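You operate a simulated robot arm through the tools that you are given. There is no shell and no other tool. Be economical: measure what you need, move in short steps, check, and stop when the job is done.

You are at the controls of a simulated robot arm. One attempt, no reset.

## Task
Put things in order on the top of the wooden table. At the end: the red apple stands on top of the blue notebook (marked "Notes"); the brown filter is on the green coaster; the beige shoe brush stands where the bolt wedge stood; the bolt wedge from the top of the wooden table stands where the red apple stood; whatever was shut is shut again. Leave all else as you found it, and nothing knocked over.

It is judged by the outcome, as a careful person would: the job done as asked, and still so three seconds after it is handed in. It fails if anything else is knocked over, pushed out of place, dropped, spilled or broken.

## Robot
A 7-joint arm with a two-finger parallel gripper, fixed in place. Base frame: the origin is at the foot of the arm, x ahead of it, y to its left, z up; the work surface is at about z = 0. Units: mm, degrees, N and s.
With the tool pointing down near the work surface it reaches from about 220 to 580 mm from the base axis. Its first joint turns from -66.0 to 66.0 degrees. Payload 2.5 kg.
The TCP is the grasp point between the finger pads, 23 mm short of the fingertips. In the tool frame z runs along the fingers and y along their closing line. The gripper opens to 94 mm. The fingers are 38 mm wide and 10 mm thick; the gripper's body (54 by 96 mm) begins 39 mm behind the TCP.
Orientation is told as [roll, pitch, yaw] about the base's x, y, z axes, in that order, counted from this pose: with the fingers straight down and closing along the base's y, the tool's x points along the base's -x, its y along +y and its z along -z.

## Interface
- The arm moves only by the tool arm_command. Its argument "motion" is a list of rows, each a list of 7 numbers: the shift along the tool's x, y, z in mm, then the turn, a rotation vector about the tool's x, y, z in degrees, then the finger opening in mm, from 0 to 94. In form: [[tx, ty, tz, rx, ry, rz, grip], ...]. A call has 1 to 12 rows; each row is the pose to reach, as a shift and turn from the pose commanded when the call began, along the tool's axes at that moment. A row lasts 0.2 s, in which the tool goes at most 50 mm and 8.6 degrees; a call with a longer step from one row to the next is refused whole, and so is a gripper value outside its range. Where a pose cannot be reached the arm comes as near as it can. A force on the tool above 40 N (or 10 N above the force at the start of the call, whichever is more), or a blocked arm, ends the call early, and 0.2 s more pass. The fingers move at their own pace (about 108 mm/s each) and stop on an object; they squeeze with about 38 N. The grip force told is the motor's: it shows also when the fingers shut on nothing. Time passes only in rows, and 0.2 s behind the last, so rows that repeat a pose let the fingers close. The reply holds the time, the measured pose of the TCP, the force on the tool along the base axes, the opening and the grip force, in the units named above and with some noise.
- Cameras (640 x 400 px; columns grow to the right, rows downward): "scene" is fixed at [116.4, -403.9, 545.9]; the picture's right is [0.85, -0.53, 0.00], its down [-0.29, -0.47, -0.83] and it looks along [0.44, 0.71, -0.55] (base axes); focal length 297 px, centre (320, 200). "wrist" rides on the gripper at [86, 16, -74] in the tool frame; the picture's right is [-0.18, 0.98, 0.00], its down [-0.58, -0.11, -0.81] and it looks along [-0.79, -0.15, 0.59] (tool axes); focal length 243 px, centre (320, 200). There is no depth. A picture from a camera that has moved, and an enlarged one, comes with that camera's place and axes in the base frame and with its lens.
- camera(camera): a new picture of that camera. The clock stands still meanwhile.
- inspect(camera, box): a new picture of the part [left, top, right, bottom] of that camera's present view, enlarged. The clock stands still meanwhile.
- sign_off(): hands the job in; it is judged then, once.

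Work in short steps. Places have to be worked out from the pictures, the camera data and where the tool is seen: move nearer, look again, correct. Check each grasp and each placing, and mend what went wrong. You have 120 turns and 76 pictures in all, those below and enlarged ones among them. Open the gripper and draw the arm clear of the work before you hand the job in, unless the task says otherwise; then end with one line.

The tools are called after ">>>" by a JSON object that holds its "api" and its "payload". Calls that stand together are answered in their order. arm_command: Moves the arm, as the interface text tells. Its arguments: {"type":"object","properties":{"motion":{"type":"array"}},"required":["motion"]} The other tools are called the same way: camera (camera) takes a picture; inspect (camera, box) takes an enlarged picture of a part of a camera's view; sign_off () hands the job in.

At the start:

```text
t: 0.0
tool_pos: [236.7, 205.5, 376.1]
ee_rot: [0.0, 0.0, 0.0]
wrist_force: [1.2, -0.4, 0.5]
width: 94.0
grip_force: 0.1
```

scene: 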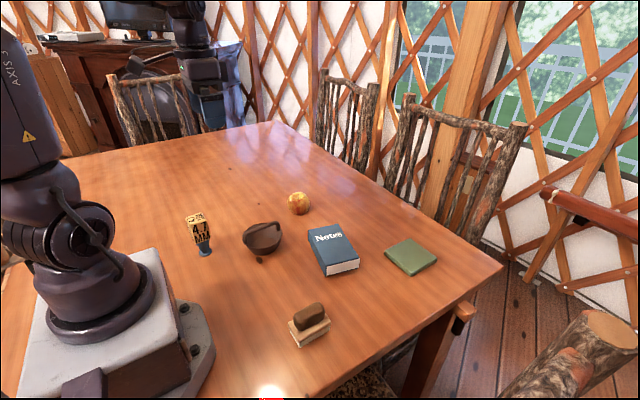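
wrist: 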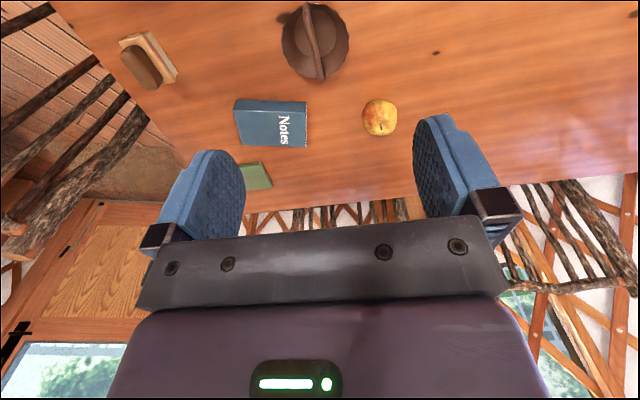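

I start by taking enlarged views of the objects to identify them and measure their places.

>>> {"api": "inspect", "payload": {"camera": "scene", "box": [160, 180, 320, 280]}}

>>> {"api": "inspect", "payload": {"camera": "scene", "box": [280, 210, 460, 350]}}

```text
4.00 times, centred on (240, 230) of scene
camera zoom: at [116.4, -403.9, 545.9], right [0.85, -0.53, 0.0], down [-0.29, -0.47, -0.83], along [0.44, 0.71, -0.55], focal length 1189 px, centre (640, 80)
```

zoom: 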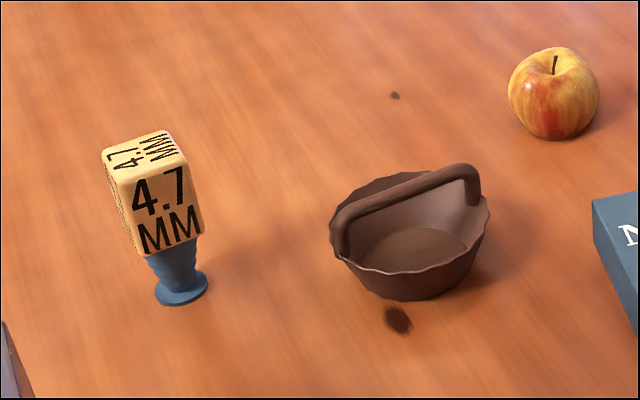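

```text
2.86 times, centred on (370, 280) of scene
camera zoom: at [116.4, -403.9, 545.9], right [0.85, -0.53, 0.0], down [-0.29, -0.47, -0.83], along [0.44, 0.71, -0.55], focal length 849 px, centre (177, -29)
```

zoom: 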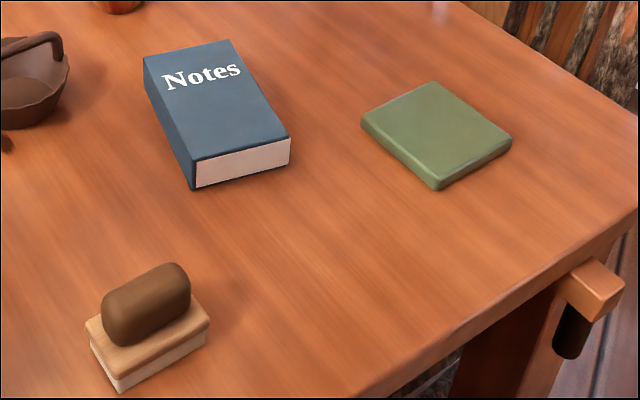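

The wedge stands at about (164,250), the apple at (456,277), the notebook's centre at (447,68) with its top at z≈35, the coaster at (603,-57) and the brush at (286,-92). I move above the apple first and take a closer look.

>>> {"api": "arm_command", "payload": {"motion": [[-27, 9, 27, 0, 0, 0, 94], [-54, 18, 54, 0, 0, 0, 94], [-81, 27, 81, 0, 0, 0, 94], [-108, 36, 108, 0, 0, 0, 94], [-135, 45, 135, 0, 0, 0, 94], [-162, 54, 162, 0, 0, 0, 94], [-189, 63, 189, 0, 0, 0, 94], [-200, 70, 216, 0, 0, 0, 94]]}}

>>> {"api": "camera", "payload": {"camera": "wrist"}}

>>> {"api": "camera", "payload": {"camera": "scene"}}

```text
t: 1.8
tool_pos: [435.8, 276.5, 160.9]
ee_rot: [0.0, 0.0, 0.0]
wrist_force: [1.0, 0.3, 0.3]
width: 93.9
grip_force: 0.1
```

```text
71 pictures are left
camera wrist: at [349.7, 292.0, 235.6], right [0.18, 0.98, 0.0], down [0.58, -0.11, 0.81], along [0.79, -0.15, -0.59], focal length 243 px, centre (320, 200)
```

wrist: 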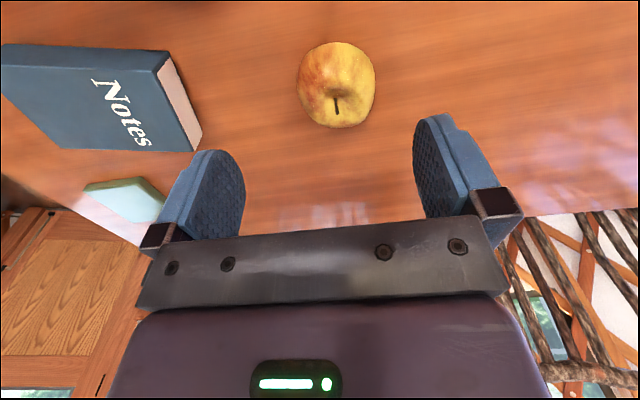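

```text
70 pictures are left
```

scene: 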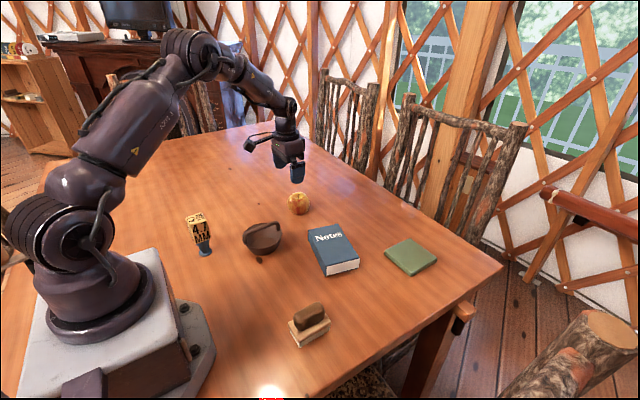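

The apple now reads as about (459,285) and 68 mm wide. I go lower over it and check again.

>>> {"api": "arm_command", "payload": {"motion": [[-12, 4, 25, 0, 0, 0, 94], [-23, 8, 50, 0, 0, 0, 94]]}}

>>> {"api": "camera", "payload": {"camera": "wrist"}}

```text
t: 2.4
tool_pos: [460.2, 284.3, 109.9]
ee_rot: [0.0, 0.1, 0.0]
wrist_force: [-0.6, 0.1, 1.7]
width: 94.1
grip_force: 0.1
```

```text
69 pictures are left
camera wrist: at [373.2, 300.6, 185.0], right [0.18, 0.98, 0.0], down [0.58, -0.11, 0.81], along [0.79, -0.15, -0.59], focal length 243 px, centre (320, 200)
```

wrist: 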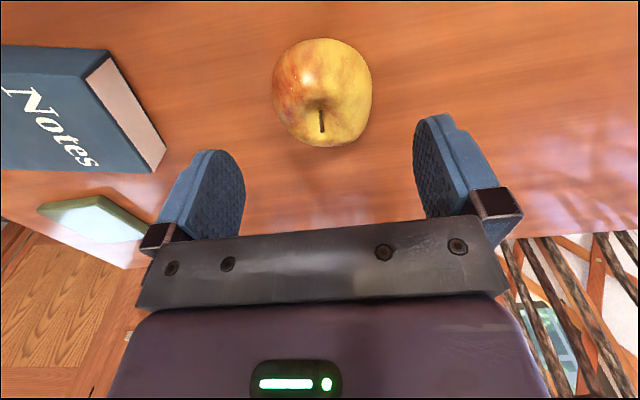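

The apple's centre is at (458.5,285.5). I descend straddling it and close the fingers.

>>> {"api": "arm_command", "payload": {"motion": [[1, 1, 25, 0, 0, 0, 94], [1, 1, 50, 0, 0, 0, 94], [1, 1, 74, 0, 0, 0, 94], [1, 1, 74, 0, 0, 0, 60], [1, 1, 74, 0, 0, 0, 50], [1, 1, 74, 0, 0, 0, 50]]}}

>>> {"api": "camera", "payload": {"camera": "wrist"}}

```text
t: 3.8
tool_pos: [457.3, 284.5, 34.9]
ee_rot: [-0.1, 0.0, 0.0]
wrist_force: [0.1, -0.2, 0.1]
width: 68.9
grip_force: 38.4
```

```text
68 pictures are left
camera wrist: at [372.0, 300.2, 110.3], right [0.18, 0.98, 0.0], down [0.58, -0.11, 0.81], along [0.79, -0.15, -0.59], focal length 243 px, centre (320, 200)
```

wrist: 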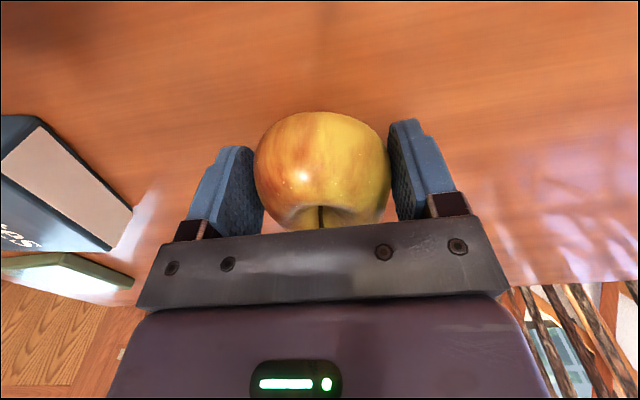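

The apple is held (opening 68.9 mm). I lift it, carry it to a spot just short of the notebook, and look at the notebook to measure it.

>>> {"api": "arm_command", "payload": {"motion": [[0, 0, -30, 0, 0, 0, 50], [0, 0, -70, 0, 0, 0, 50], [0, 0, -110, 0, 0, 0, 50], [10, -40, -120, 0, 0, 0, 50], [20, -80, -120, 0, 0, 0, 50], [30, -120, -120, 0, 0, 0, 50], [40, -165, -120, 0, 0, 0, 50], [45, -210, -120, 0, 0, 0, 50]]}}

>>> {"api": "camera", "payload": {"camera": "wrist"}}

```text
t: 5.6
tool_pos: [412.7, 71.6, 151.9]
ee_rot: [0.0, 0.0, 0.0]
wrist_force: [-0.1, -0.1, -2.3]
width: 68.6
grip_force: 37.9
```

```text
67 pictures are left
camera wrist: at [326.7, 88.1, 227.5], right [0.18, 0.98, 0.0], down [0.58, -0.11, 0.81], along [0.79, -0.15, -0.59], focal length 243 px, centre (320, 200)
```

wrist: 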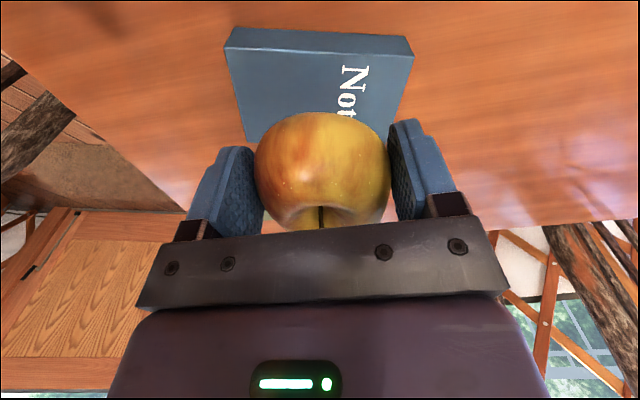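

The notebook's centre works out at (446,63). I go over it and lower the apple to just above its cover.

>>> {"api": "arm_command", "payload": {"motion": [[-33, -8, 5, 0, 0, 0, 50], [-33, -8, 35, 0, 0, 0, 50], [-33, -8, 65, 0, 0, 0, 50], [-33, -8, 76, 0, 0, 0, 50], [-33, -8, 76, 0, 0, 0, 50]]}}

>>> {"api": "inspect", "payload": {"camera": "scene", "box": [270, 180, 400, 290]}}

```text
t: 6.8
tool_pos: [446.9, 65.7, 78.7]
ee_rot: [0.0, 0.1, 0.0]
wrist_force: [0.0, -0.3, -1.6]
width: 68.6
grip_force: 38.1
```

```text
3.64 times, centred on (335, 235) of scene
camera zoom: at [116.4, -403.9, 545.9], right [0.85, -0.53, 0.0], down [-0.29, -0.47, -0.83], along [0.44, 0.71, -0.55], focal length 1081 px, centre (266, 73)
```

zoom: 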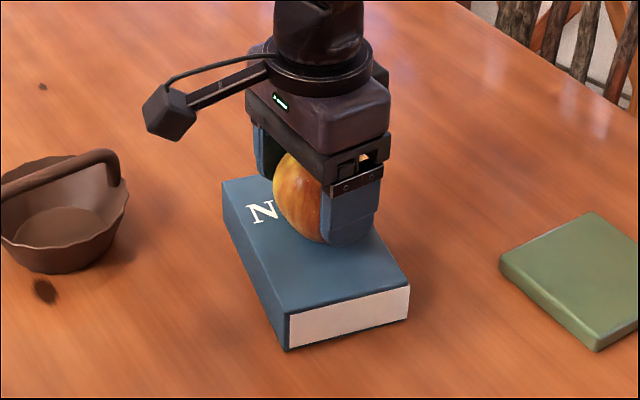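

The apple is just above the cover and nothing touches yet. I lower it in 2 mm steps, watching the force.

>>> {"api": "arm_command", "payload": {"motion": [[0, 0, 2, 0, 0, 0, 50], [0, 0, 4, 0, 0, 0, 50], [0, 0, 5, 0, 0, 0, 50], [0, 0, 6, 0, 0, 0, 50], [0, 0, 6, 0, 0, 0, 50]]}}

```text
t: 8.0
tool_pos: [446.6, 67.2, 74.3]
ee_rot: [0.0, -0.1, -0.1]
wrist_force: [0.2, 0.4, -1.6]
width: 68.5
grip_force: 38.3
```

The force hasn't changed, so there is no contact yet. I continue down.

>>> {"api": "arm_command", "payload": {"motion": [[0, 0, 1, 0, 0, 0, 50], [0, 0, 2, 0, 0, 0, 50], [0, 0, 3, 0, 0, 0, 50], [0, 0, 3, 0, 0, 0, 50]]}}

```text
t: 9.0
tool_pos: [448.1, 66.3, 71.5]
ee_rot: [0.1, -0.2, 0.0]
wrist_force: [-12.5, 0.2, 32.3]
width: 68.6
grip_force: 38.1
```

The apple is touching with some press. I back off about 1 mm and then open the fingers.

>>> {"api": "arm_command", "payload": {"motion": [[0, 0, -1, 0, 0, 0, 50], [0, 0, -1, 0, 0, 0, 50]]}}

```text
t: 9.6
tool_pos: [447.2, 66.2, 72.3]
ee_rot: [0.0, -0.2, -0.1]
wrist_force: [0.3, 0.8, 17.0]
width: 68.3
grip_force: 38.0
```

>>> {"api": "arm_command", "payload": {"motion": [[0, 0, -1, 0, 0, 0, 50], [0, 0, -1, 0, 0, 0, 74], [0, 0, -1, 0, 0, 0, 82], [0, 0, -1, 0, 0, 0, 94], [0, 0, -1, 0, 0, 0, 94]]}}

>>> {"api": "camera", "payload": {"camera": "wrist"}}

```text
t: 10.8
tool_pos: [447.0, 65.8, 74.0]
ee_rot: [0.0, 0.0, 0.1]
wrist_force: [-0.2, 0.3, 0.2]
width: 94.2
grip_force: 0.1
```

```text
65 pictures are left
camera wrist: at [360.7, 81.9, 147.8], right [0.18, 0.98, 0.0], down [0.58, -0.11, 0.81], along [0.79, -0.15, -0.59], focal length 243 px, centre (320, 200)
```

wrist: 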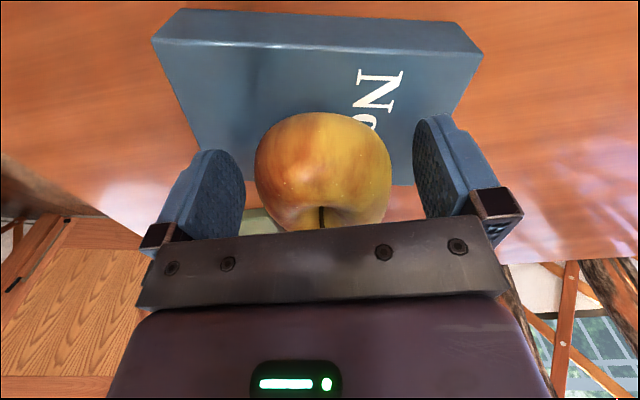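

The apple stands free on the notebook. I rise and go over to view the wedge.

>>> {"api": "arm_command", "payload": {"motion": [[0, 0, -45, 0, 0, 0, 94], [0, 0, -90, 0, 0, 0, 94], [33, 20, -110, 0, 0, 0, 94], [70, 42, -130, 0, 0, 0, 94], [107, 64, -150, 0, 0, 0, 94], [145, 87, -156, 0, 0, 0, 94], [183, 110, -156, 0, 0, 0, 94], [221, 133, -156, 0, 0, 0, 94], [259, 156, -156, 0, 0, 0, 94], [292, 179, -156, 0, 0, 0, 94]]}}

>>> {"api": "camera", "payload": {"camera": "wrist"}}

```text
t: 13.0
tool_pos: [154.4, 245.2, 227.3]
ee_rot: [0.0, 0.0, 0.0]
wrist_force: [0.1, -0.2, 0.1]
width: 93.9
grip_force: 0.1
```

```text
64 pictures are left
camera wrist: at [68.3, 262.0, 301.6], right [0.19, 0.98, 0.0], down [0.58, -0.11, 0.81], along [0.79, -0.15, -0.59], focal length 243 px, centre (320, 200)
```

wrist: 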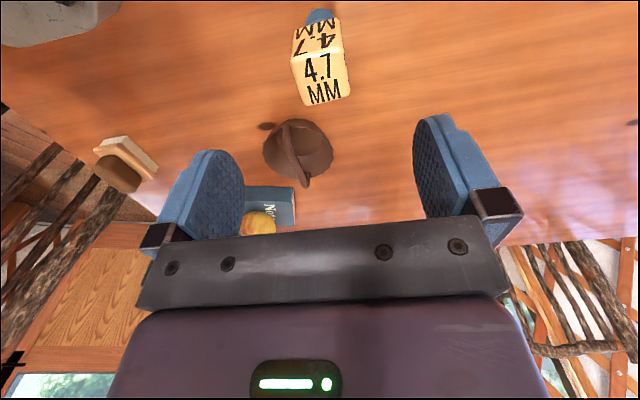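

The block's top reads as about 38 mm square, aligned with the axes and centred on (163.5,245). I align over it, with the fingertips at z≈127, and check.

>>> {"api": "arm_command", "payload": {"motion": [[-9, 0, 25, 0, 0, 0, 94], [-9, 0, 50, 0, 0, 0, 94], [-9, 0, 75, 0, 0, 0, 94]]}}

>>> {"api": "camera", "payload": {"camera": "wrist"}}

>>> {"api": "inspect", "payload": {"camera": "scene", "box": [140, 160, 300, 260]}}

```text
t: 13.8
tool_pos: [162.2, 246.5, 152.7]
ee_rot: [-0.1, 0.0, 0.1]
wrist_force: [-0.2, -0.1, 0.6]
width: 93.9
grip_force: 0.1
```

```text
63 pictures are left
camera wrist: at [77.4, 261.9, 227.3], right [0.18, 0.98, 0.0], down [0.58, -0.11, 0.81], along [0.79, -0.15, -0.59], focal length 243 px, centre (320, 200)
```

wrist: 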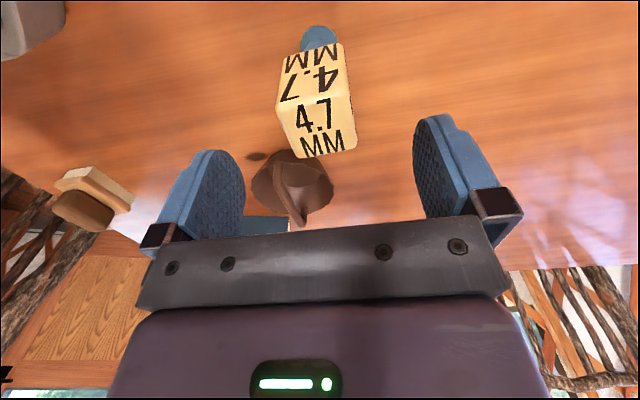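

```text
4.00 times, centred on (220, 210) of scene
camera zoom: at [116.4, -404.0, 545.9], right [0.85, -0.53, 0.0], down [-0.29, -0.47, -0.83], along [0.44, 0.71, -0.55], focal length 1189 px, centre (720, 160)
```

zoom: 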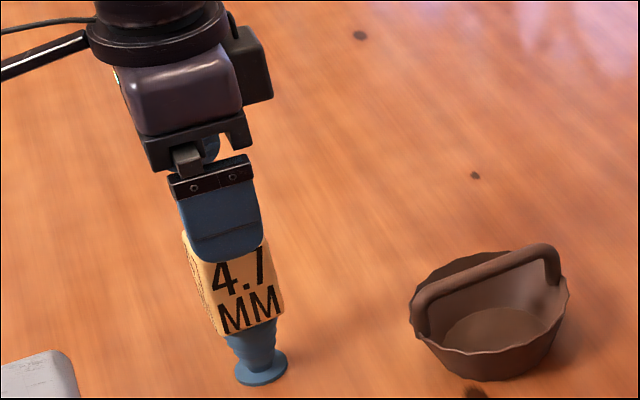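

The wedge's axis is at (162,246), directly under the gripper. I descend to z≈86 and close.

>>> {"api": "arm_command", "payload": {"motion": [[0, 0, 25, 0, 0, 0, 94], [0, 0, 48, 0, 0, 0, 94], [0, 0, 67, 0, 0, 0, 94], [0, 0, 67, 0, 0, 0, 60], [0, 0, 67, 0, 0, 0, 40], [0, 0, 67, 0, 0, 0, 25], [0, 0, 67, 0, 0, 0, 25]]}}

>>> {"api": "inspect", "payload": {"camera": "scene", "box": [140, 160, 300, 260]}}

>>> {"api": "camera", "payload": {"camera": "wrist"}}

```text
t: 15.4
tool_pos: [163.1, 246.8, 88.0]
ee_rot: [0.2, 0.0, 0.0]
wrist_force: [-0.5, 0.3, 0.3]
width: 41.7
grip_force: 37.6
```

```text
4.00 times, centred on (220, 210) of scene
camera zoom: at [116.4, -403.9, 546.0], right [0.85, -0.53, 0.0], down [-0.29, -0.47, -0.83], along [0.44, 0.71, -0.55], focal length 1189 px, centre (720, 160)
```

zoom: 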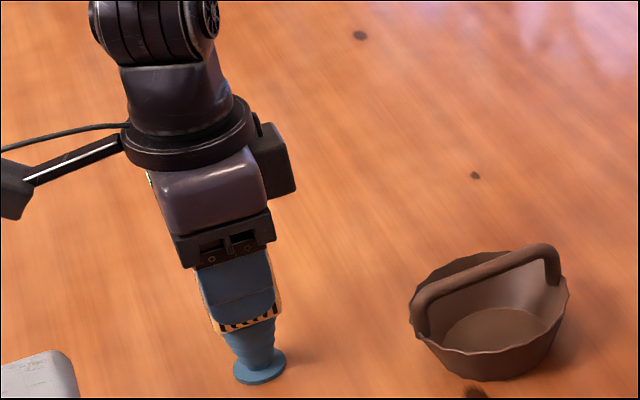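

```text
60 pictures are left
camera wrist: at [77.4, 262.4, 161.6], right [0.18, 0.98, 0.0], down [0.58, -0.11, 0.81], along [0.79, -0.15, -0.59], focal length 243 px, centre (320, 200)
```

wrist: 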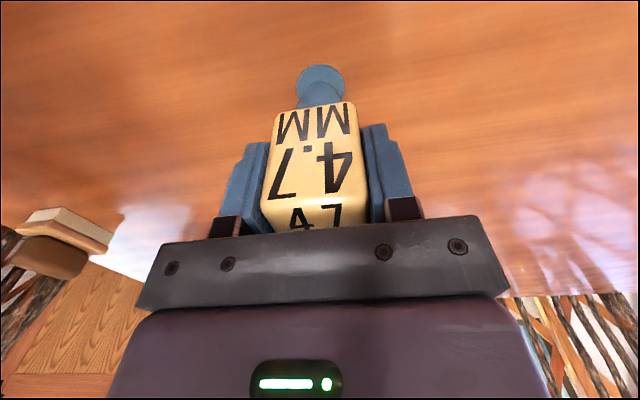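

The wedge is gripped squarely. I lift it 115 mm and carry it to the apple's old place.

>>> {"api": "arm_command", "payload": {"motion": [[0, 0, -35, 0, 0, 0, 25], [0, 0, -75, 0, 0, 0, 25], [0, 0, -115, 0, 0, 0, 25], [-35, 5, -115, 0, 0, 0, 25], [-73, 10, -115, 0, 0, 0, 25], [-110, 15, -115, 0, 0, 0, 25], [-147, 20, -115, 0, 0, 0, 25], [-184, 25, -115, 0, 0, 0, 25], [-221, 30, -115, 0, 0, 0, 25], [-258, 35, -115, 0, 0, 0, 25], [-295, 38, -115, 0, 0, 0, 25], [-295, 38, -115, 0, 0, 0, 25]]}}

>>> {"api": "camera", "payload": {"camera": "wrist"}}

```text
t: 18.0
tool_pos: [459.3, 282.4, 201.5]
ee_rot: [0.0, 0.1, 0.0]
wrist_force: [0.6, 0.5, -2.5]
width: 42.0
grip_force: 37.8
```

```text
59 pictures are left
camera wrist: at [373.8, 298.0, 276.7], right [0.18, 0.98, 0.0], down [0.58, -0.11, 0.81], along [0.79, -0.15, -0.59], focal length 243 px, centre (320, 200)
```

wrist: 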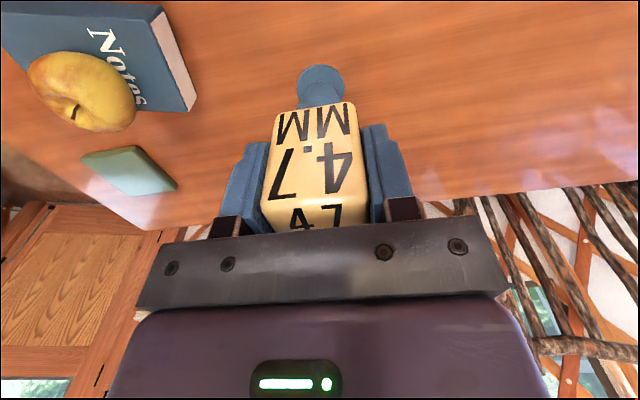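

The wedge hangs unchanged. I lower it to about 3 mm above the table at (458,285).

>>> {"api": "arm_command", "payload": {"motion": [[1, 2, 30, 0, 0, 0, 25], [1, 2, 60, 0, 0, 0, 25], [1, 2, 90, 0, 0, 0, 25], [1, 2, 109, 0, 0, 0, 25], [1, 2, 109, 0, 0, 0, 25]]}}

>>> {"api": "camera", "payload": {"camera": "wrist"}}

```text
t: 19.2
tool_pos: [457.1, 285.1, 92.1]
ee_rot: [0.0, 0.0, 0.0]
wrist_force: [-0.2, -0.6, -2.1]
width: 42.0
grip_force: 38.0
```

```text
58 pictures are left
camera wrist: at [371.3, 301.9, 167.0], right [0.18, 0.98, 0.0], down [0.58, -0.11, 0.81], along [0.79, -0.15, -0.59], focal length 243 px, centre (320, 200)
```

wrist: 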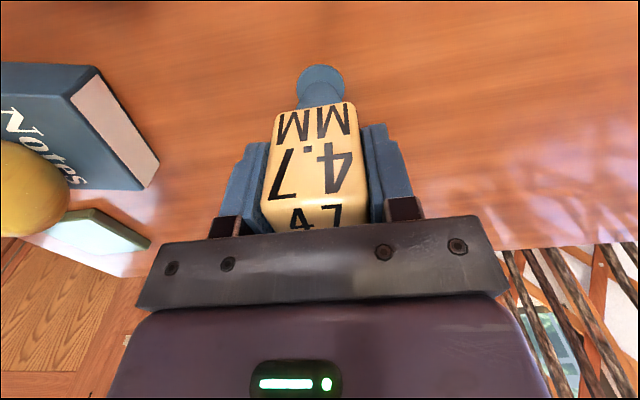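

I lower it in small steps until it touches.

>>> {"api": "arm_command", "payload": {"motion": [[0, 0, 1, 0, 0, 0, 25], [0, 0, 2, 0, 0, 0, 25], [0, 0, 2.5, 0, 0, 0, 25], [0, 0, 2.5, 0, 0, 0, 25]]}}

```text
t: 20.2
tool_pos: [457.4, 285.3, 89.1]
ee_rot: [0.0, 0.0, 0.0]
wrist_force: [-0.2, 0.9, -1.7]
width: 41.6
grip_force: 38.2
```

>>> {"api": "arm_command", "payload": {"motion": [[0, 0, 0.7, 0, 0, 0, 25], [0, 0, 1.4, 0, 0, 0, 25], [0, 0, 1.4, 0, 0, 0, 25]]}}

```text
t: 21.0
tool_pos: [457.1, 285.5, 89.2]
ee_rot: [0.0, 0.1, 0.0]
wrist_force: [-0.1, 0.4, -3.2]
width: 41.7
grip_force: 37.9
```

>>> {"api": "arm_command", "payload": {"motion": [[0, 0, 0.7, 0, 0, 0, 25], [0, 0, 1.2, 0, 0, 0, 25], [0, 0, 1.2, 0, 0, 0, 25]]}}

```text
t: 21.8
tool_pos: [458.5, 285.6, 88.5]
ee_rot: [0.0, 0.0, 0.0]
wrist_force: [1.2, -0.4, -2.5]
width: 42.1
grip_force: 38.5
```

Still hanging free at about z=88, so I go another 1.2 mm.

>>> {"api": "arm_command", "payload": {"motion": [[0, 0, 0.6, 0, 0, 0, 25], [0, 0, 1.2, 0, 0, 0, 25], [0, 0, 1.2, 0, 0, 0, 25]]}}

```text
t: 22.6
tool_pos: [457.6, 284.4, 86.7]
ee_rot: [0.0, 0.0, 0.0]
wrist_force: [1.1, -0.2, -2.4]
width: 41.8
grip_force: 38.0
```

>>> {"api": "arm_command", "payload": {"motion": [[0, 0, 0.5, 0, 0, 0, 25], [0, 0, 1, 0, 0, 0, 25], [0, 0, 1, 0, 0, 0, 25]]}}

>>> {"api": "inspect", "payload": {"camera": "scene", "box": [250, 150, 350, 230]}}

```text
t: 23.4
tool_pos: [456.9, 285.1, 87.0]
ee_rot: [0.0, 0.1, 0.0]
wrist_force: [-3.6, -2.4, 6.6]
width: 41.7
grip_force: 38.0
```

```text
5.00 times, centred on (300, 190) of scene
camera zoom: at [116.4, -404.0, 545.9], right [0.85, -0.53, 0.0], down [-0.29, -0.47, -0.83], along [0.44, 0.71, -0.55], focal length 1486 px, centre (420, 250)
```

zoom: 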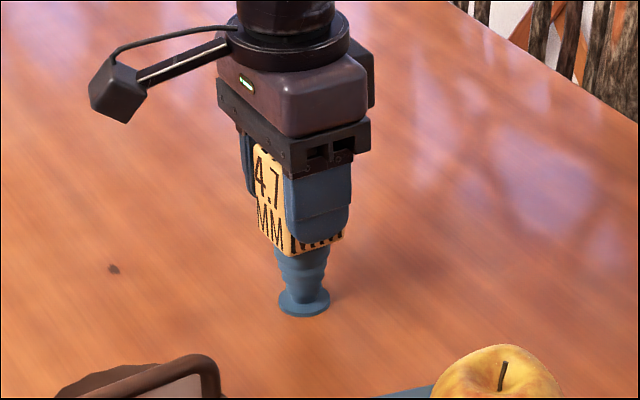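

Contact is felt (+9 N) and the wedge is upright on the table. I open gradually and rise straight up.

>>> {"api": "arm_command", "payload": {"motion": [[0, 0, 0, 0, 0, 0, 48], [0, 0, 0, 0, 0, 0, 60], [0, 0, 0, 0, 0, 0, 80], [0, 0, 0, 0, 0, 0, 94], [0, 0, -30, 0, 0, 0, 94], [0, 0, -70, 0, 0, 0, 94], [0, 0, -110, 0, 0, 0, 94]]}}

>>> {"api": "inspect", "payload": {"camera": "scene", "box": [250, 150, 350, 230]}}

```text
t: 25.0
tool_pos: [456.9, 282.8, 194.4]
ee_rot: [0.1, 0.0, 0.0]
wrist_force: [0.6, 0.9, -0.3]
width: 93.7
grip_force: 0.0
```

```text
5.00 times, centred on (300, 190) of scene
camera zoom: at [116.4, -403.9, 545.9], right [0.85, -0.53, 0.0], down [-0.29, -0.47, -0.83], along [0.44, 0.71, -0.55], focal length 1486 px, centre (420, 250)
```

zoom: 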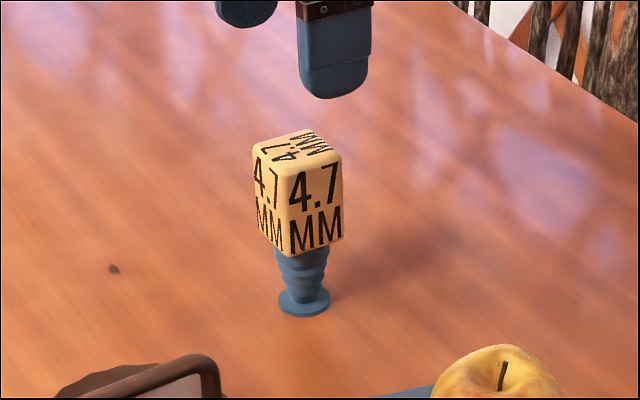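

The wedge stands where the apple was. Next I move to view the brush.

>>> {"api": "arm_command", "payload": {"motion": [[19, -37, 0, 0, 0, 0, 94], [38, -75, 0, 0, 0, 0, 94], [57, -112, 0, 0, 0, 0, 94], [75, -150, 0, 0, 0, 0, 94], [94, -187, 0, 0, 0, 0, 94], [112, -225, 0, 0, 0, 0, 94], [131, -262, 0, 0, 0, 0, 94], [150, -300, 0, 0, 0, 0, 94], [168, -337, 0, 0, 0, 0, 94], [182, -375, 15, 0, 0, 0, 94], [182, -375, 30, 0, 0, 0, 94]]}}

>>> {"api": "camera", "payload": {"camera": "wrist"}}

```text
t: 27.4
tool_pos: [276.0, -89.5, 165.0]
ee_rot: [0.1, 0.0, 0.0]
wrist_force: [0.0, -0.2, -0.9]
width: 94.3
grip_force: 0.0
```

```text
55 pictures are left
camera wrist: at [189.7, -73.6, 239.8], right [0.18, 0.98, 0.0], down [0.58, -0.11, 0.81], along [0.79, -0.15, -0.59], focal length 243 px, centre (320, 200)
```

wrist: 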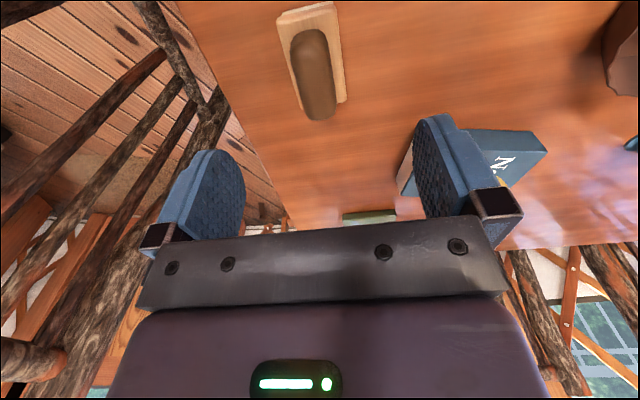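

I take a close-up of the brush to learn its height and tilt.

>>> {"api": "inspect", "payload": {"camera": "scene", "box": [275, 290, 345, 355]}}

>>> {"api": "inspect", "payload": {"camera": "wrist", "box": [250, 0, 390, 130]}}

```text
6.15 times, centred on (310, 322) of scene
camera zoom: at [116.4, -404.0, 545.9], right [0.85, -0.53, 0.0], down [-0.29, -0.47, -0.83], along [0.44, 0.71, -0.55], focal length 1829 px, centre (382, -554)
```

zoom: 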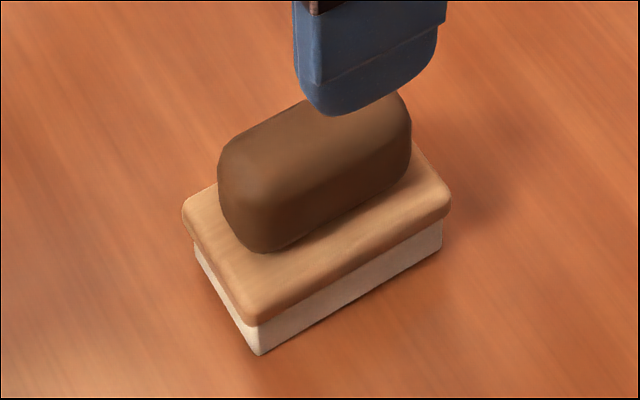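

```text
3.08 times, centred on (320, 65) of wrist
camera zoom: at [189.7, -73.6, 239.8], right [0.18, 0.98, 0.0], down [0.58, -0.11, 0.81], along [0.79, -0.15, -0.59], focal length 746 px, centre (320, 615)
```

zoom: 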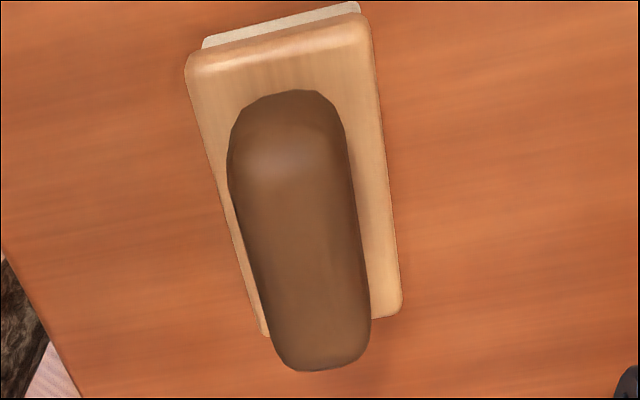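

The brush lies along x, centred at (288,-95). Its wooden base is about 18 mm high and the handle top about 60 mm. I align over it, stop above, and check.

>>> {"api": "arm_command", "payload": {"motion": [[-6, -3, 25, 0, 0, 0, 94], [-12, -5.5, 55, 0, 0, 0, 94], [-12, -5.5, 55, 0, 0, 0, 94]]}}

>>> {"api": "camera", "payload": {"camera": "wrist"}}

>>> {"api": "inspect", "payload": {"camera": "scene", "box": [265, 270, 365, 355]}}

```text
t: 28.2
tool_pos: [286.7, -95.8, 109.0]
ee_rot: [0.0, 0.0, 0.0]
wrist_force: [-0.4, -0.3, -0.1]
width: 94.3
grip_force: 0.0
```

```text
52 pictures are left
camera wrist: at [201.8, -79.4, 184.3], right [0.18, 0.98, 0.0], down [0.58, -0.11, 0.81], along [0.79, -0.15, -0.59], focal length 243 px, centre (320, 200)
```

wrist: 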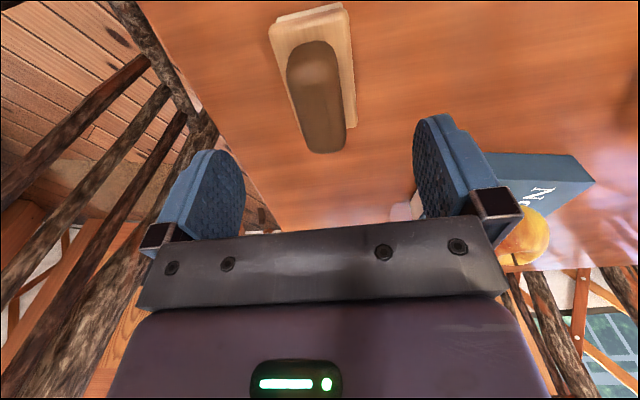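

```text
4.71 times, centred on (315, 312) of scene
camera zoom: at [116.4, -403.9, 545.9], right [0.85, -0.53, 0.0], down [-0.29, -0.47, -0.83], along [0.44, 0.71, -0.55], focal length 1399 px, centre (344, -329)
```

zoom: 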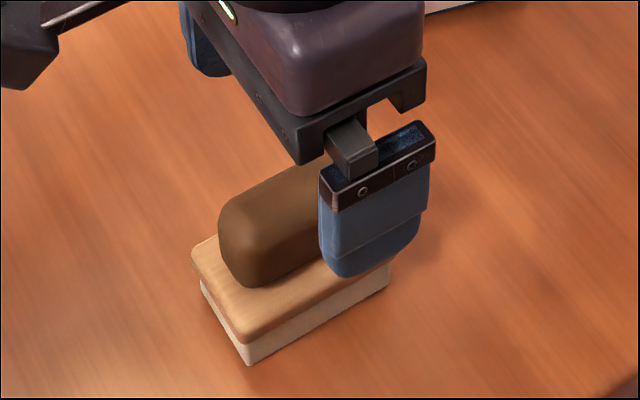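

The alignment is good: brush centre (288.5,-96), gripper at (287,-96). I descend to z≈46 and close on the handle.

>>> {"api": "arm_command", "payload": {"motion": [[-1.5, 0, 30, 0, 0, 0, 94], [-1.5, 0, 63, 0, 0, 0, 94], [-1.5, 0, 63, 0, 0, 0, 70], [-1.5, 0, 63, 0, 0, 0, 45], [-1.5, 0, 63, 0, 0, 0, 20], [-1.5, 0, 63, 0, 0, 0, 15], [-1.5, 0, 63, 0, 0, 0, 15]]}}

>>> {"api": "camera", "payload": {"camera": "wrist"}}

>>> {"api": "inspect", "payload": {"camera": "scene", "box": [265, 270, 365, 355]}}

```text
t: 29.8
tool_pos: [289.4, -96.0, 46.6]
ee_rot: [0.0, 0.0, 0.1]
wrist_force: [0.3, 0.0, -0.4]
width: 45.0
grip_force: 38.5
```

```text
50 pictures are left
camera wrist: at [202.8, -79.4, 121.2], right [0.18, 0.98, 0.0], down [0.58, -0.11, 0.81], along [0.79, -0.15, -0.59], focal length 243 px, centre (320, 200)
```

wrist: 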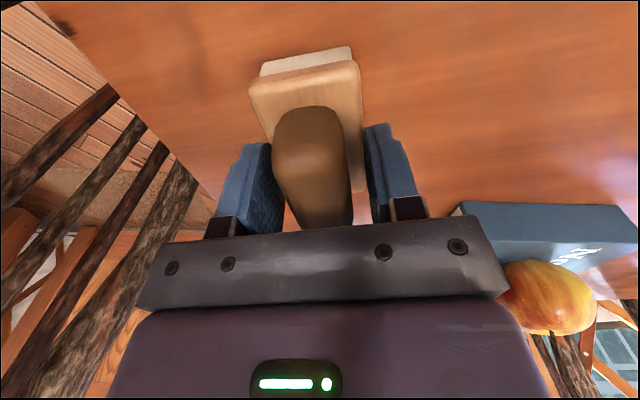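

```text
4.71 times, centred on (315, 312) of scene
camera zoom: at [116.4, -403.9, 545.9], right [0.85, -0.53, 0.0], down [-0.29, -0.47, -0.83], along [0.44, 0.71, -0.55], focal length 1399 px, centre (344, -329)
```

zoom: 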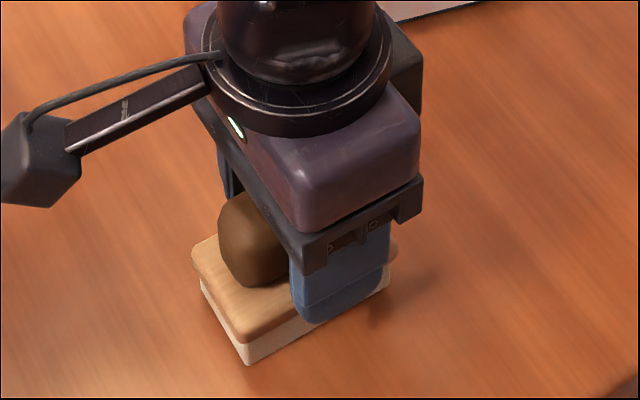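

The 45 mm opening means the tips closed on the wooden base, not the handle. I open, rise 9 mm and grip the handle instead.

>>> {"api": "arm_command", "payload": {"motion": [[0, 0, 0, 0, 0, 0, 60], [0, 0, 0, 0, 0, 0, 60], [0, 0, -9, 0, 0, 0, 60], [0, 0, -9, 0, 0, 0, 35], [0, 0, -9, 0, 0, 0, 15], [0, 0, -9, 0, 0, 0, 15], [0, 0, -9, 0, 0, 0, 15]]}}

>>> {"api": "camera", "payload": {"camera": "wrist"}}

```text
t: 31.4
tool_pos: [288.2, -94.6, 54.4]
ee_rot: [0.0, 0.0, 0.0]
wrist_force: [-0.7, 1.2, 5.1]
width: 27.3
grip_force: 37.8
```

```text
48 pictures are left
camera wrist: at [202.8, -78.8, 130.1], right [0.18, 0.98, 0.0], down [0.58, -0.11, 0.81], along [0.79, -0.15, -0.59], focal length 243 px, centre (320, 200)
```

wrist: 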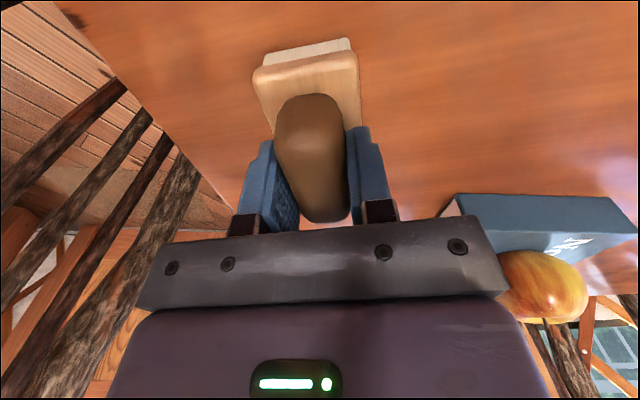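

The handle is held (27.3 mm). I lift the brush 110 mm and carry it in an arc towards (162,246).

>>> {"api": "arm_command", "payload": {"motion": [[0, 0, -30, 0, 0, 0, 15], [0, 0, -70, 0, 0, 0, 15], [0, 0, -110, 0, 0, 0, 15], [0, 45, -110, 0, 0, 0, 15], [0, 90, -110, 0, 0, 0, 15], [0, 135, -110, 0, 0, 0, 15], [5, 180, -110, 0, 0, 0, 15], [30, 220, -110, 0, 0, 0, 15], [60, 255, -110, 0, 0, 0, 15], [90, 290, -110, 0, 0, 0, 15], [115, 320, -110, 0, 0, 0, 15], [126, 341, -110, 0, 0, 0, 15]]}}

>>> {"api": "camera", "payload": {"camera": "wrist"}}

>>> {"api": "camera", "payload": {"camera": "scene"}}

```text
t: 34.0
tool_pos: [163.7, 245.6, 165.1]
ee_rot: [0.0, 0.0, 0.0]
wrist_force: [-0.3, -0.1, -0.3]
width: 27.2
grip_force: 38.3
```

```text
47 pictures are left
camera wrist: at [77.7, 262.2, 240.5], right [0.19, 0.98, 0.0], down [0.58, -0.11, 0.81], along [0.79, -0.15, -0.59], focal length 243 px, centre (320, 200)
```

wrist: 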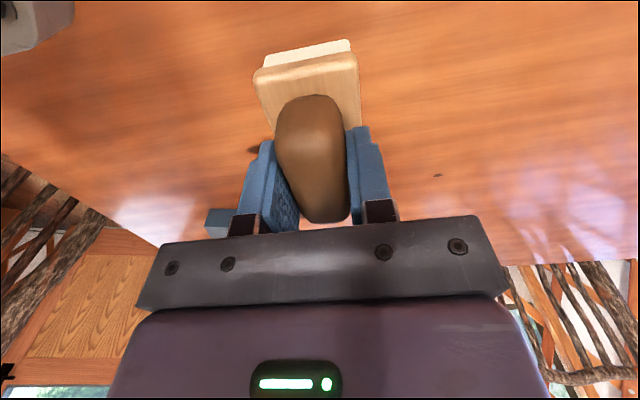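

```text
46 pictures are left
```

scene: 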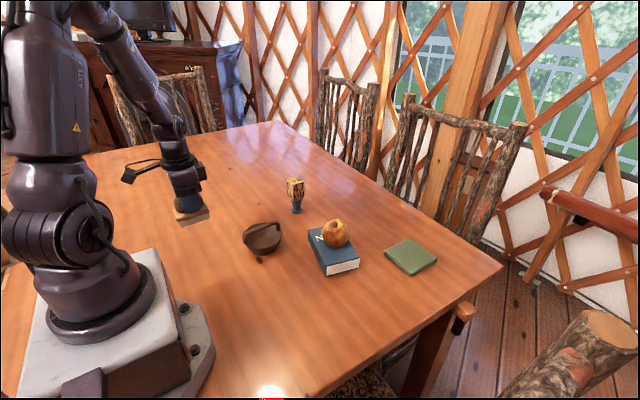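

The hanging brush is level. I lower it to about 3 mm above the table.

>>> {"api": "arm_command", "payload": {"motion": [[1.5, 1, 35, 0, 0, 0, 15], [1.5, 1, 70, 0, 0, 0, 15], [1.5, 1, 100, 0, 0, 0, 15], [1.5, 1, 107, 0, 0, 0, 15], [1.5, 1, 107, 0, 0, 0, 15]]}}

```text
t: 35.2
tool_pos: [160.8, 246.2, 59.8]
ee_rot: [-0.1, 0.0, 0.0]
wrist_force: [0.5, 0.8, -0.9]
width: 27.4
grip_force: 38.0
```

>>> {"api": "arm_command", "payload": {"motion": [[0, 0, 1, 0, 0, 0, 15], [0, 0, 2, 0, 0, 0, 15], [0, 0, 3, 0, 0, 0, 15], [0, 0, 3, 0, 0, 0, 15]]}}

```text
t: 36.2
tool_pos: [162.4, 246.7, 56.7]
ee_rot: [0.0, 0.0, -0.1]
wrist_force: [-1.0, 0.6, -0.8]
width: 27.1
grip_force: 37.8
```

No contact yet, so I go on down gently.

>>> {"api": "arm_command", "payload": {"motion": [[0, 0, 0.7, 0, 0, 0, 15], [0, 0, 1.4, 0, 0, 0, 15], [0, 0, 1.4, 0, 0, 0, 15]]}}

```text
t: 37.0
tool_pos: [162.0, 246.3, 54.8]
ee_rot: [-0.1, 0.0, -0.1]
wrist_force: [-1.8, -2.7, 10.9]
width: 27.3
grip_force: 37.8
```

The brush is touching (11 N). I release it and rise.

>>> {"api": "arm_command", "payload": {"motion": [[0, 0, -0.4, 0, 0, 0, 15], [0, 0, -0.4, 0, 0, 0, 40], [0, 0, -0.4, 0, 0, 0, 60], [0, 0, -0.4, 0, 0, 0, 80], [0, 0, -40, 0, 0, 0, 80], [0, 0, -85, 0, 0, 0, 80], [0, 0, -130, 0, 0, 0, 94]]}}

>>> {"api": "camera", "payload": {"camera": "wrist"}}

>>> {"api": "inspect", "payload": {"camera": "scene", "box": [160, 180, 320, 280]}}

```text
t: 38.6
tool_pos: [161.4, 246.9, 186.5]
ee_rot: [-0.1, 0.0, 0.0]
wrist_force: [-0.7, 0.3, 0.1]
width: 93.9
grip_force: 0.0
```

```text
45 pictures are left
camera wrist: at [76.5, 262.6, 260.3], right [0.18, 0.98, 0.0], down [0.58, -0.11, 0.81], along [0.79, -0.15, -0.59], focal length 243 px, centre (320, 200)
```

wrist: 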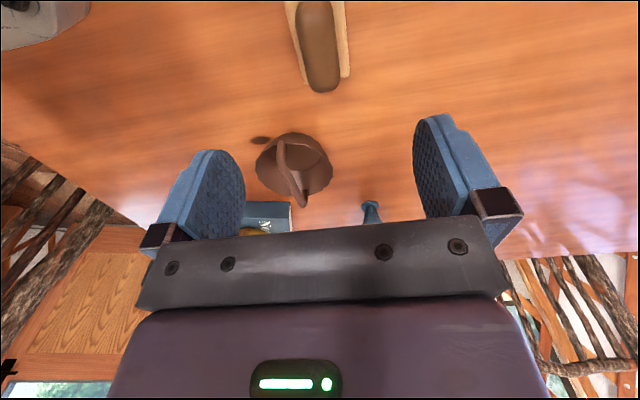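

```text
4.00 times, centred on (240, 230) of scene
camera zoom: at [116.4, -403.9, 545.9], right [0.85, -0.53, 0.0], down [-0.29, -0.47, -0.83], along [0.44, 0.71, -0.55], focal length 1189 px, centre (640, 80)
```

zoom: 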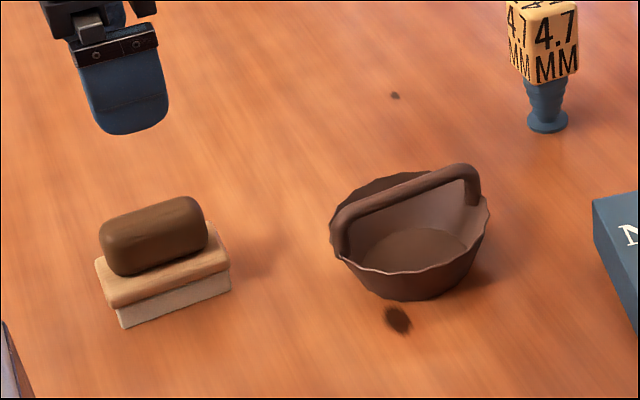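

The brush stands where the wedge was. I move to view the filter and its handle.

>>> {"api": "arm_command", "payload": {"motion": [[-30, -19, -15, 0, 0, 0, 94], [-60, -38, -25, 0, 0, 0, 94], [-95, -57, -25, 0, 0, 0, 94]]}}

>>> {"api": "inspect", "payload": {"camera": "wrist", "box": [200, 0, 440, 160]}}

```text
t: 39.4
tool_pos: [255.7, 191.4, 210.7]
ee_rot: [0.0, 0.0, 0.0]
wrist_force: [-0.4, -0.3, -0.8]
width: 93.9
grip_force: 0.0
```

```text
2.50 times, centred on (320, 80) of wrist
camera zoom: at [170.0, 207.3, 286.3], right [0.18, 0.98, 0.0], down [0.58, -0.11, 0.81], along [0.79, -0.15, -0.59], focal length 606 px, centre (320, 500)
```

zoom: 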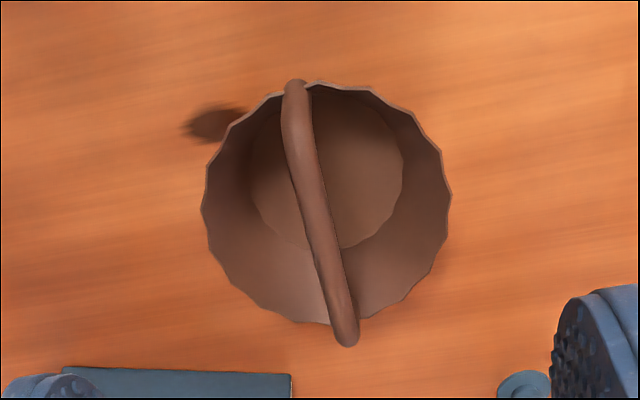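

The filter is centred at about (302,186), with a 104 mm rim at z≈38. The handle bar runs along x at z≈65. Before grasping I test the reach over the coaster with an empty gripper and measure the coaster more closely.

>>> {"api": "arm_command", "payload": {"motion": [[-36, -28, 0, 0, 0, 0, 94], [-71, -55, 0, 0, 0, 0, 94], [-106, -83, 0, 0, 0, 0, 94], [-142, -110, 0, 0, 0, 0, 94], [-177, -138, 0, 0, 0, 0, 94], [-213, -165, 0, 0, 0, 0, 94], [-248, -193, 0, 0, 0, 0, 94], [-284, -220, 0, 0, 0, 0, 94], [-300, -248, 20, 0, 0, 0, 94], [-300, -248, 50, 0, 0, 0, 94]]}}

>>> {"api": "camera", "payload": {"camera": "wrist"}}

```text
t: 41.6
tool_pos: [556.3, -59.8, 159.7]
ee_rot: [0.0, 0.0, -0.1]
wrist_force: [0.2, -0.1, 0.0]
width: 94.0
grip_force: 0.1
```

```text
42 pictures are left
camera wrist: at [471.1, -43.0, 235.1], right [0.18, 0.98, 0.0], down [0.58, -0.11, 0.81], along [0.79, -0.15, -0.59], focal length 243 px, centre (320, 200)
```

wrist: 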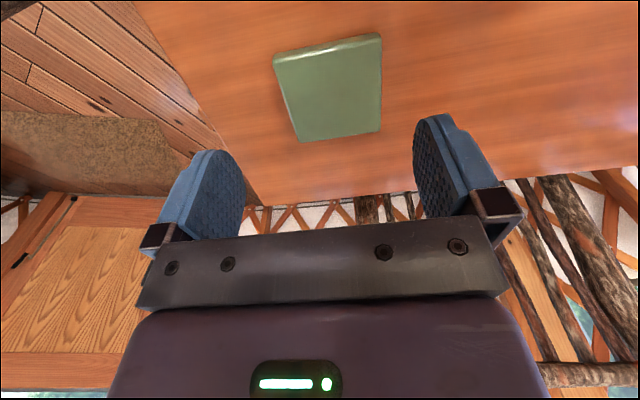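

The coaster spans x 559–654 and y -102 to -9, so its centre is (607,-55.5). I test whether the tool reaches x≈585 at z≈85 with no tilt.

>>> {"api": "arm_command", "payload": {"motion": [[-10, 2, 20, 0, 0, 0, 94], [-20, 4, 45, 0, 0, 0, 94], [-29, 4, 75, 0, 0, 0, 94], [-29, 4, 75, 0, 0, 0, 94]]}}

```text
t: 42.6
tool_pos: [585.7, -54.7, 84.9]
ee_rot: [0.1, 0.0, 0.0]
wrist_force: [0.5, -0.2, 0.2]
width: 94.0
grip_force: 0.1
```

That is reachable. I try further out to see whether a central handle grip would work.

>>> {"api": "arm_command", "payload": {"motion": [[-10, 0, 0, 0, 0, 0, 94], [-20, 0, 0, 0, 0, 0, 94], [-20, 0, 0, 0, 0, 0, 94]]}}

```text
t: 43.4
tool_pos: [596.9, -53.5, 85.7]
ee_rot: [0.0, 0.1, -0.2]
wrist_force: [0.5, 0.1, 0.4]
width: 93.9
grip_force: 0.0
out of reach, approached as far as the arm can: row 2, 3
```

Maximum reach here is about x=597. So I will grip the handle about 15 mm short of centre and place the TCP at about x=590. I go back above the filter now.

>>> {"api": "arm_command", "payload": {"motion": [[20, 0, -40, 0, 0, 0, 94], [40, 0, -85, 0, 0, 0, 94], [60, 15, -120, 0, 0, 0, 60], [95, 43, -120, 0, 0, 0, 40], [130, 70, -120, 0, 0, 0, 40], [165, 98, -120, 0, 0, 0, 40], [200, 126, -120, 0, 0, 0, 40], [235, 154, -120, 0, 0, 0, 40], [270, 182, -120, 0, 0, 0, 40], [300, 210, -120, 0, 0, 0, 40], [315, 235, -110, 0, 0, 0, 40]]}}

>>> {"api": "camera", "payload": {"camera": "wrist"}}

```text
t: 45.8
tool_pos: [280.6, 179.7, 196.9]
ee_rot: [-0.1, 0.0, -0.1]
wrist_force: [0.9, -0.1, -1.0]
width: 40.1
grip_force: 0.0
```

```text
41 pictures are left
camera wrist: at [195.4, 196.3, 271.5], right [0.19, 0.98, 0.0], down [0.58, -0.11, 0.81], along [0.79, -0.15, -0.59], focal length 243 px, centre (320, 200)
```

wrist: 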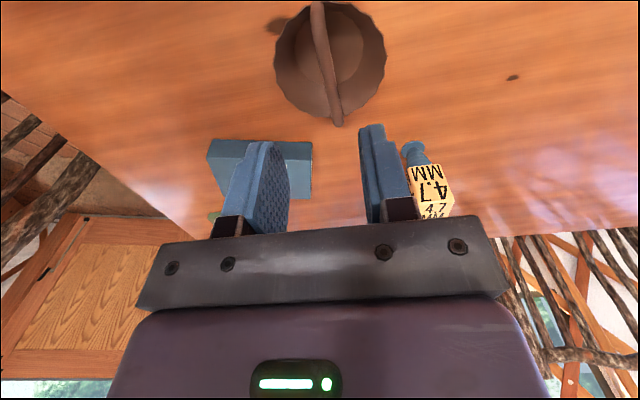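

I lower to z≈115 at (287,185), with the tips well above the handle, for a closer look.

>>> {"api": "arm_command", "payload": {"motion": [[-3, 2, 30, 0, 0, 0, 40], [-6, 5, 60, 0, 0, 0, 40], [-6, 5, 82, 0, 0, 0, 40], [-6, 5, 82, 0, 0, 0, 40]]}}

>>> {"api": "camera", "payload": {"camera": "wrist"}}

>>> {"api": "inspect", "payload": {"camera": "scene", "box": [210, 180, 330, 270]}}

```text
t: 46.8
tool_pos: [288.9, 186.1, 113.1]
ee_rot: [-0.1, 0.0, -0.1]
wrist_force: [0.4, -1.5, 0.2]
width: 40.0
grip_force: 0.0
```

```text
40 pictures are left
camera wrist: at [203.0, 201.5, 187.8], right [0.18, 0.98, 0.0], down [0.58, -0.11, 0.81], along [0.79, -0.15, -0.59], focal length 243 px, centre (320, 200)
```

wrist: 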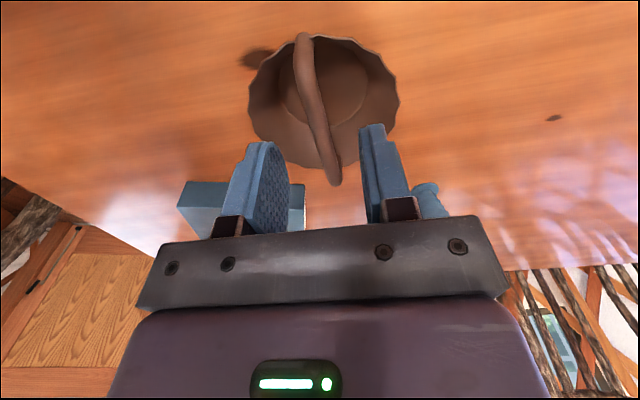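

```text
4.44 times, centred on (270, 225) of scene
camera zoom: at [116.4, -403.9, 545.9], right [0.85, -0.53, 0.0], down [-0.29, -0.47, -0.83], along [0.44, 0.71, -0.55], focal length 1321 px, centre (542, 89)
```

zoom: 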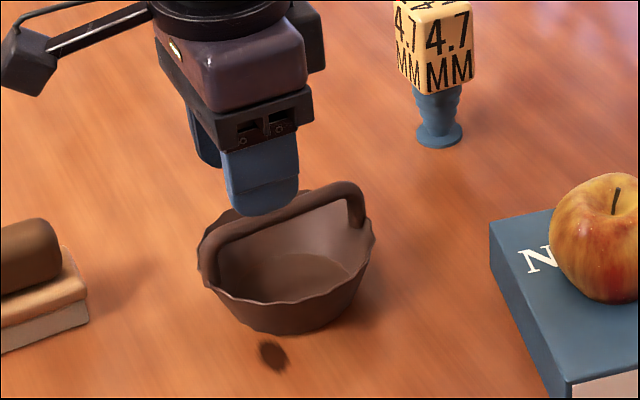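

The handle at x≈288 lies at y≈185, right between the fingers. I descend to z≈63 and close.

>>> {"api": "arm_command", "payload": {"motion": [[0, 0, 20, 0, 0, 0, 40], [0, 0, 40, 0, 0, 0, 40], [0, 0, 50, 0, 0, 0, 40], [0, 0, 50, 0, 0, 0, 20], [0, 0, 50, 0, 0, 0, 4], [0, 0, 50, 0, 0, 0, 2], [0, 0, 50, 0, 0, 0, 2]]}}

>>> {"api": "camera", "payload": {"camera": "wrist"}}

>>> {"api": "inspect", "payload": {"camera": "scene", "box": [210, 180, 330, 270]}}

```text
t: 48.4
tool_pos: [289.3, 186.6, 65.2]
ee_rot: [0.1, 0.1, 0.0]
wrist_force: [0.0, -0.9, 0.5]
width: 9.3
grip_force: 37.7
```

```text
38 pictures are left
camera wrist: at [203.6, 202.6, 139.1], right [0.18, 0.98, 0.0], down [0.58, -0.11, 0.81], along [0.79, -0.15, -0.59], focal length 243 px, centre (320, 200)
```

wrist: 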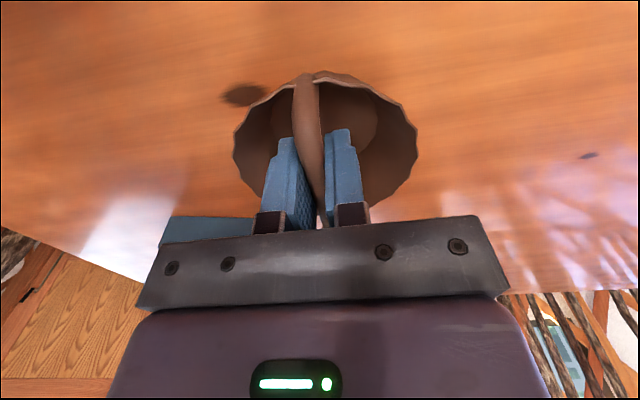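

```text
4.44 times, centred on (270, 225) of scene
camera zoom: at [116.4, -403.9, 545.9], right [0.85, -0.53, 0.0], down [-0.29, -0.47, -0.83], along [0.44, 0.71, -0.55], focal length 1321 px, centre (542, 89)
```

zoom: 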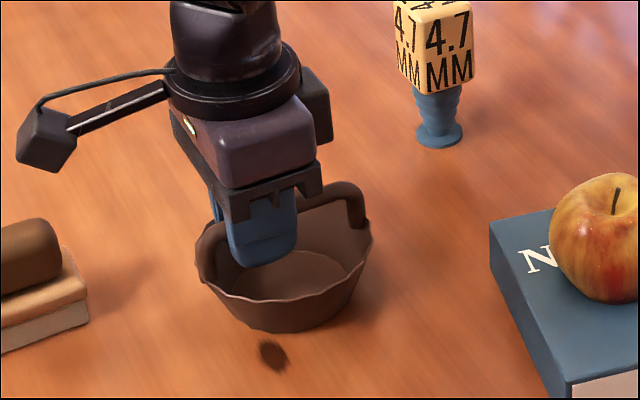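

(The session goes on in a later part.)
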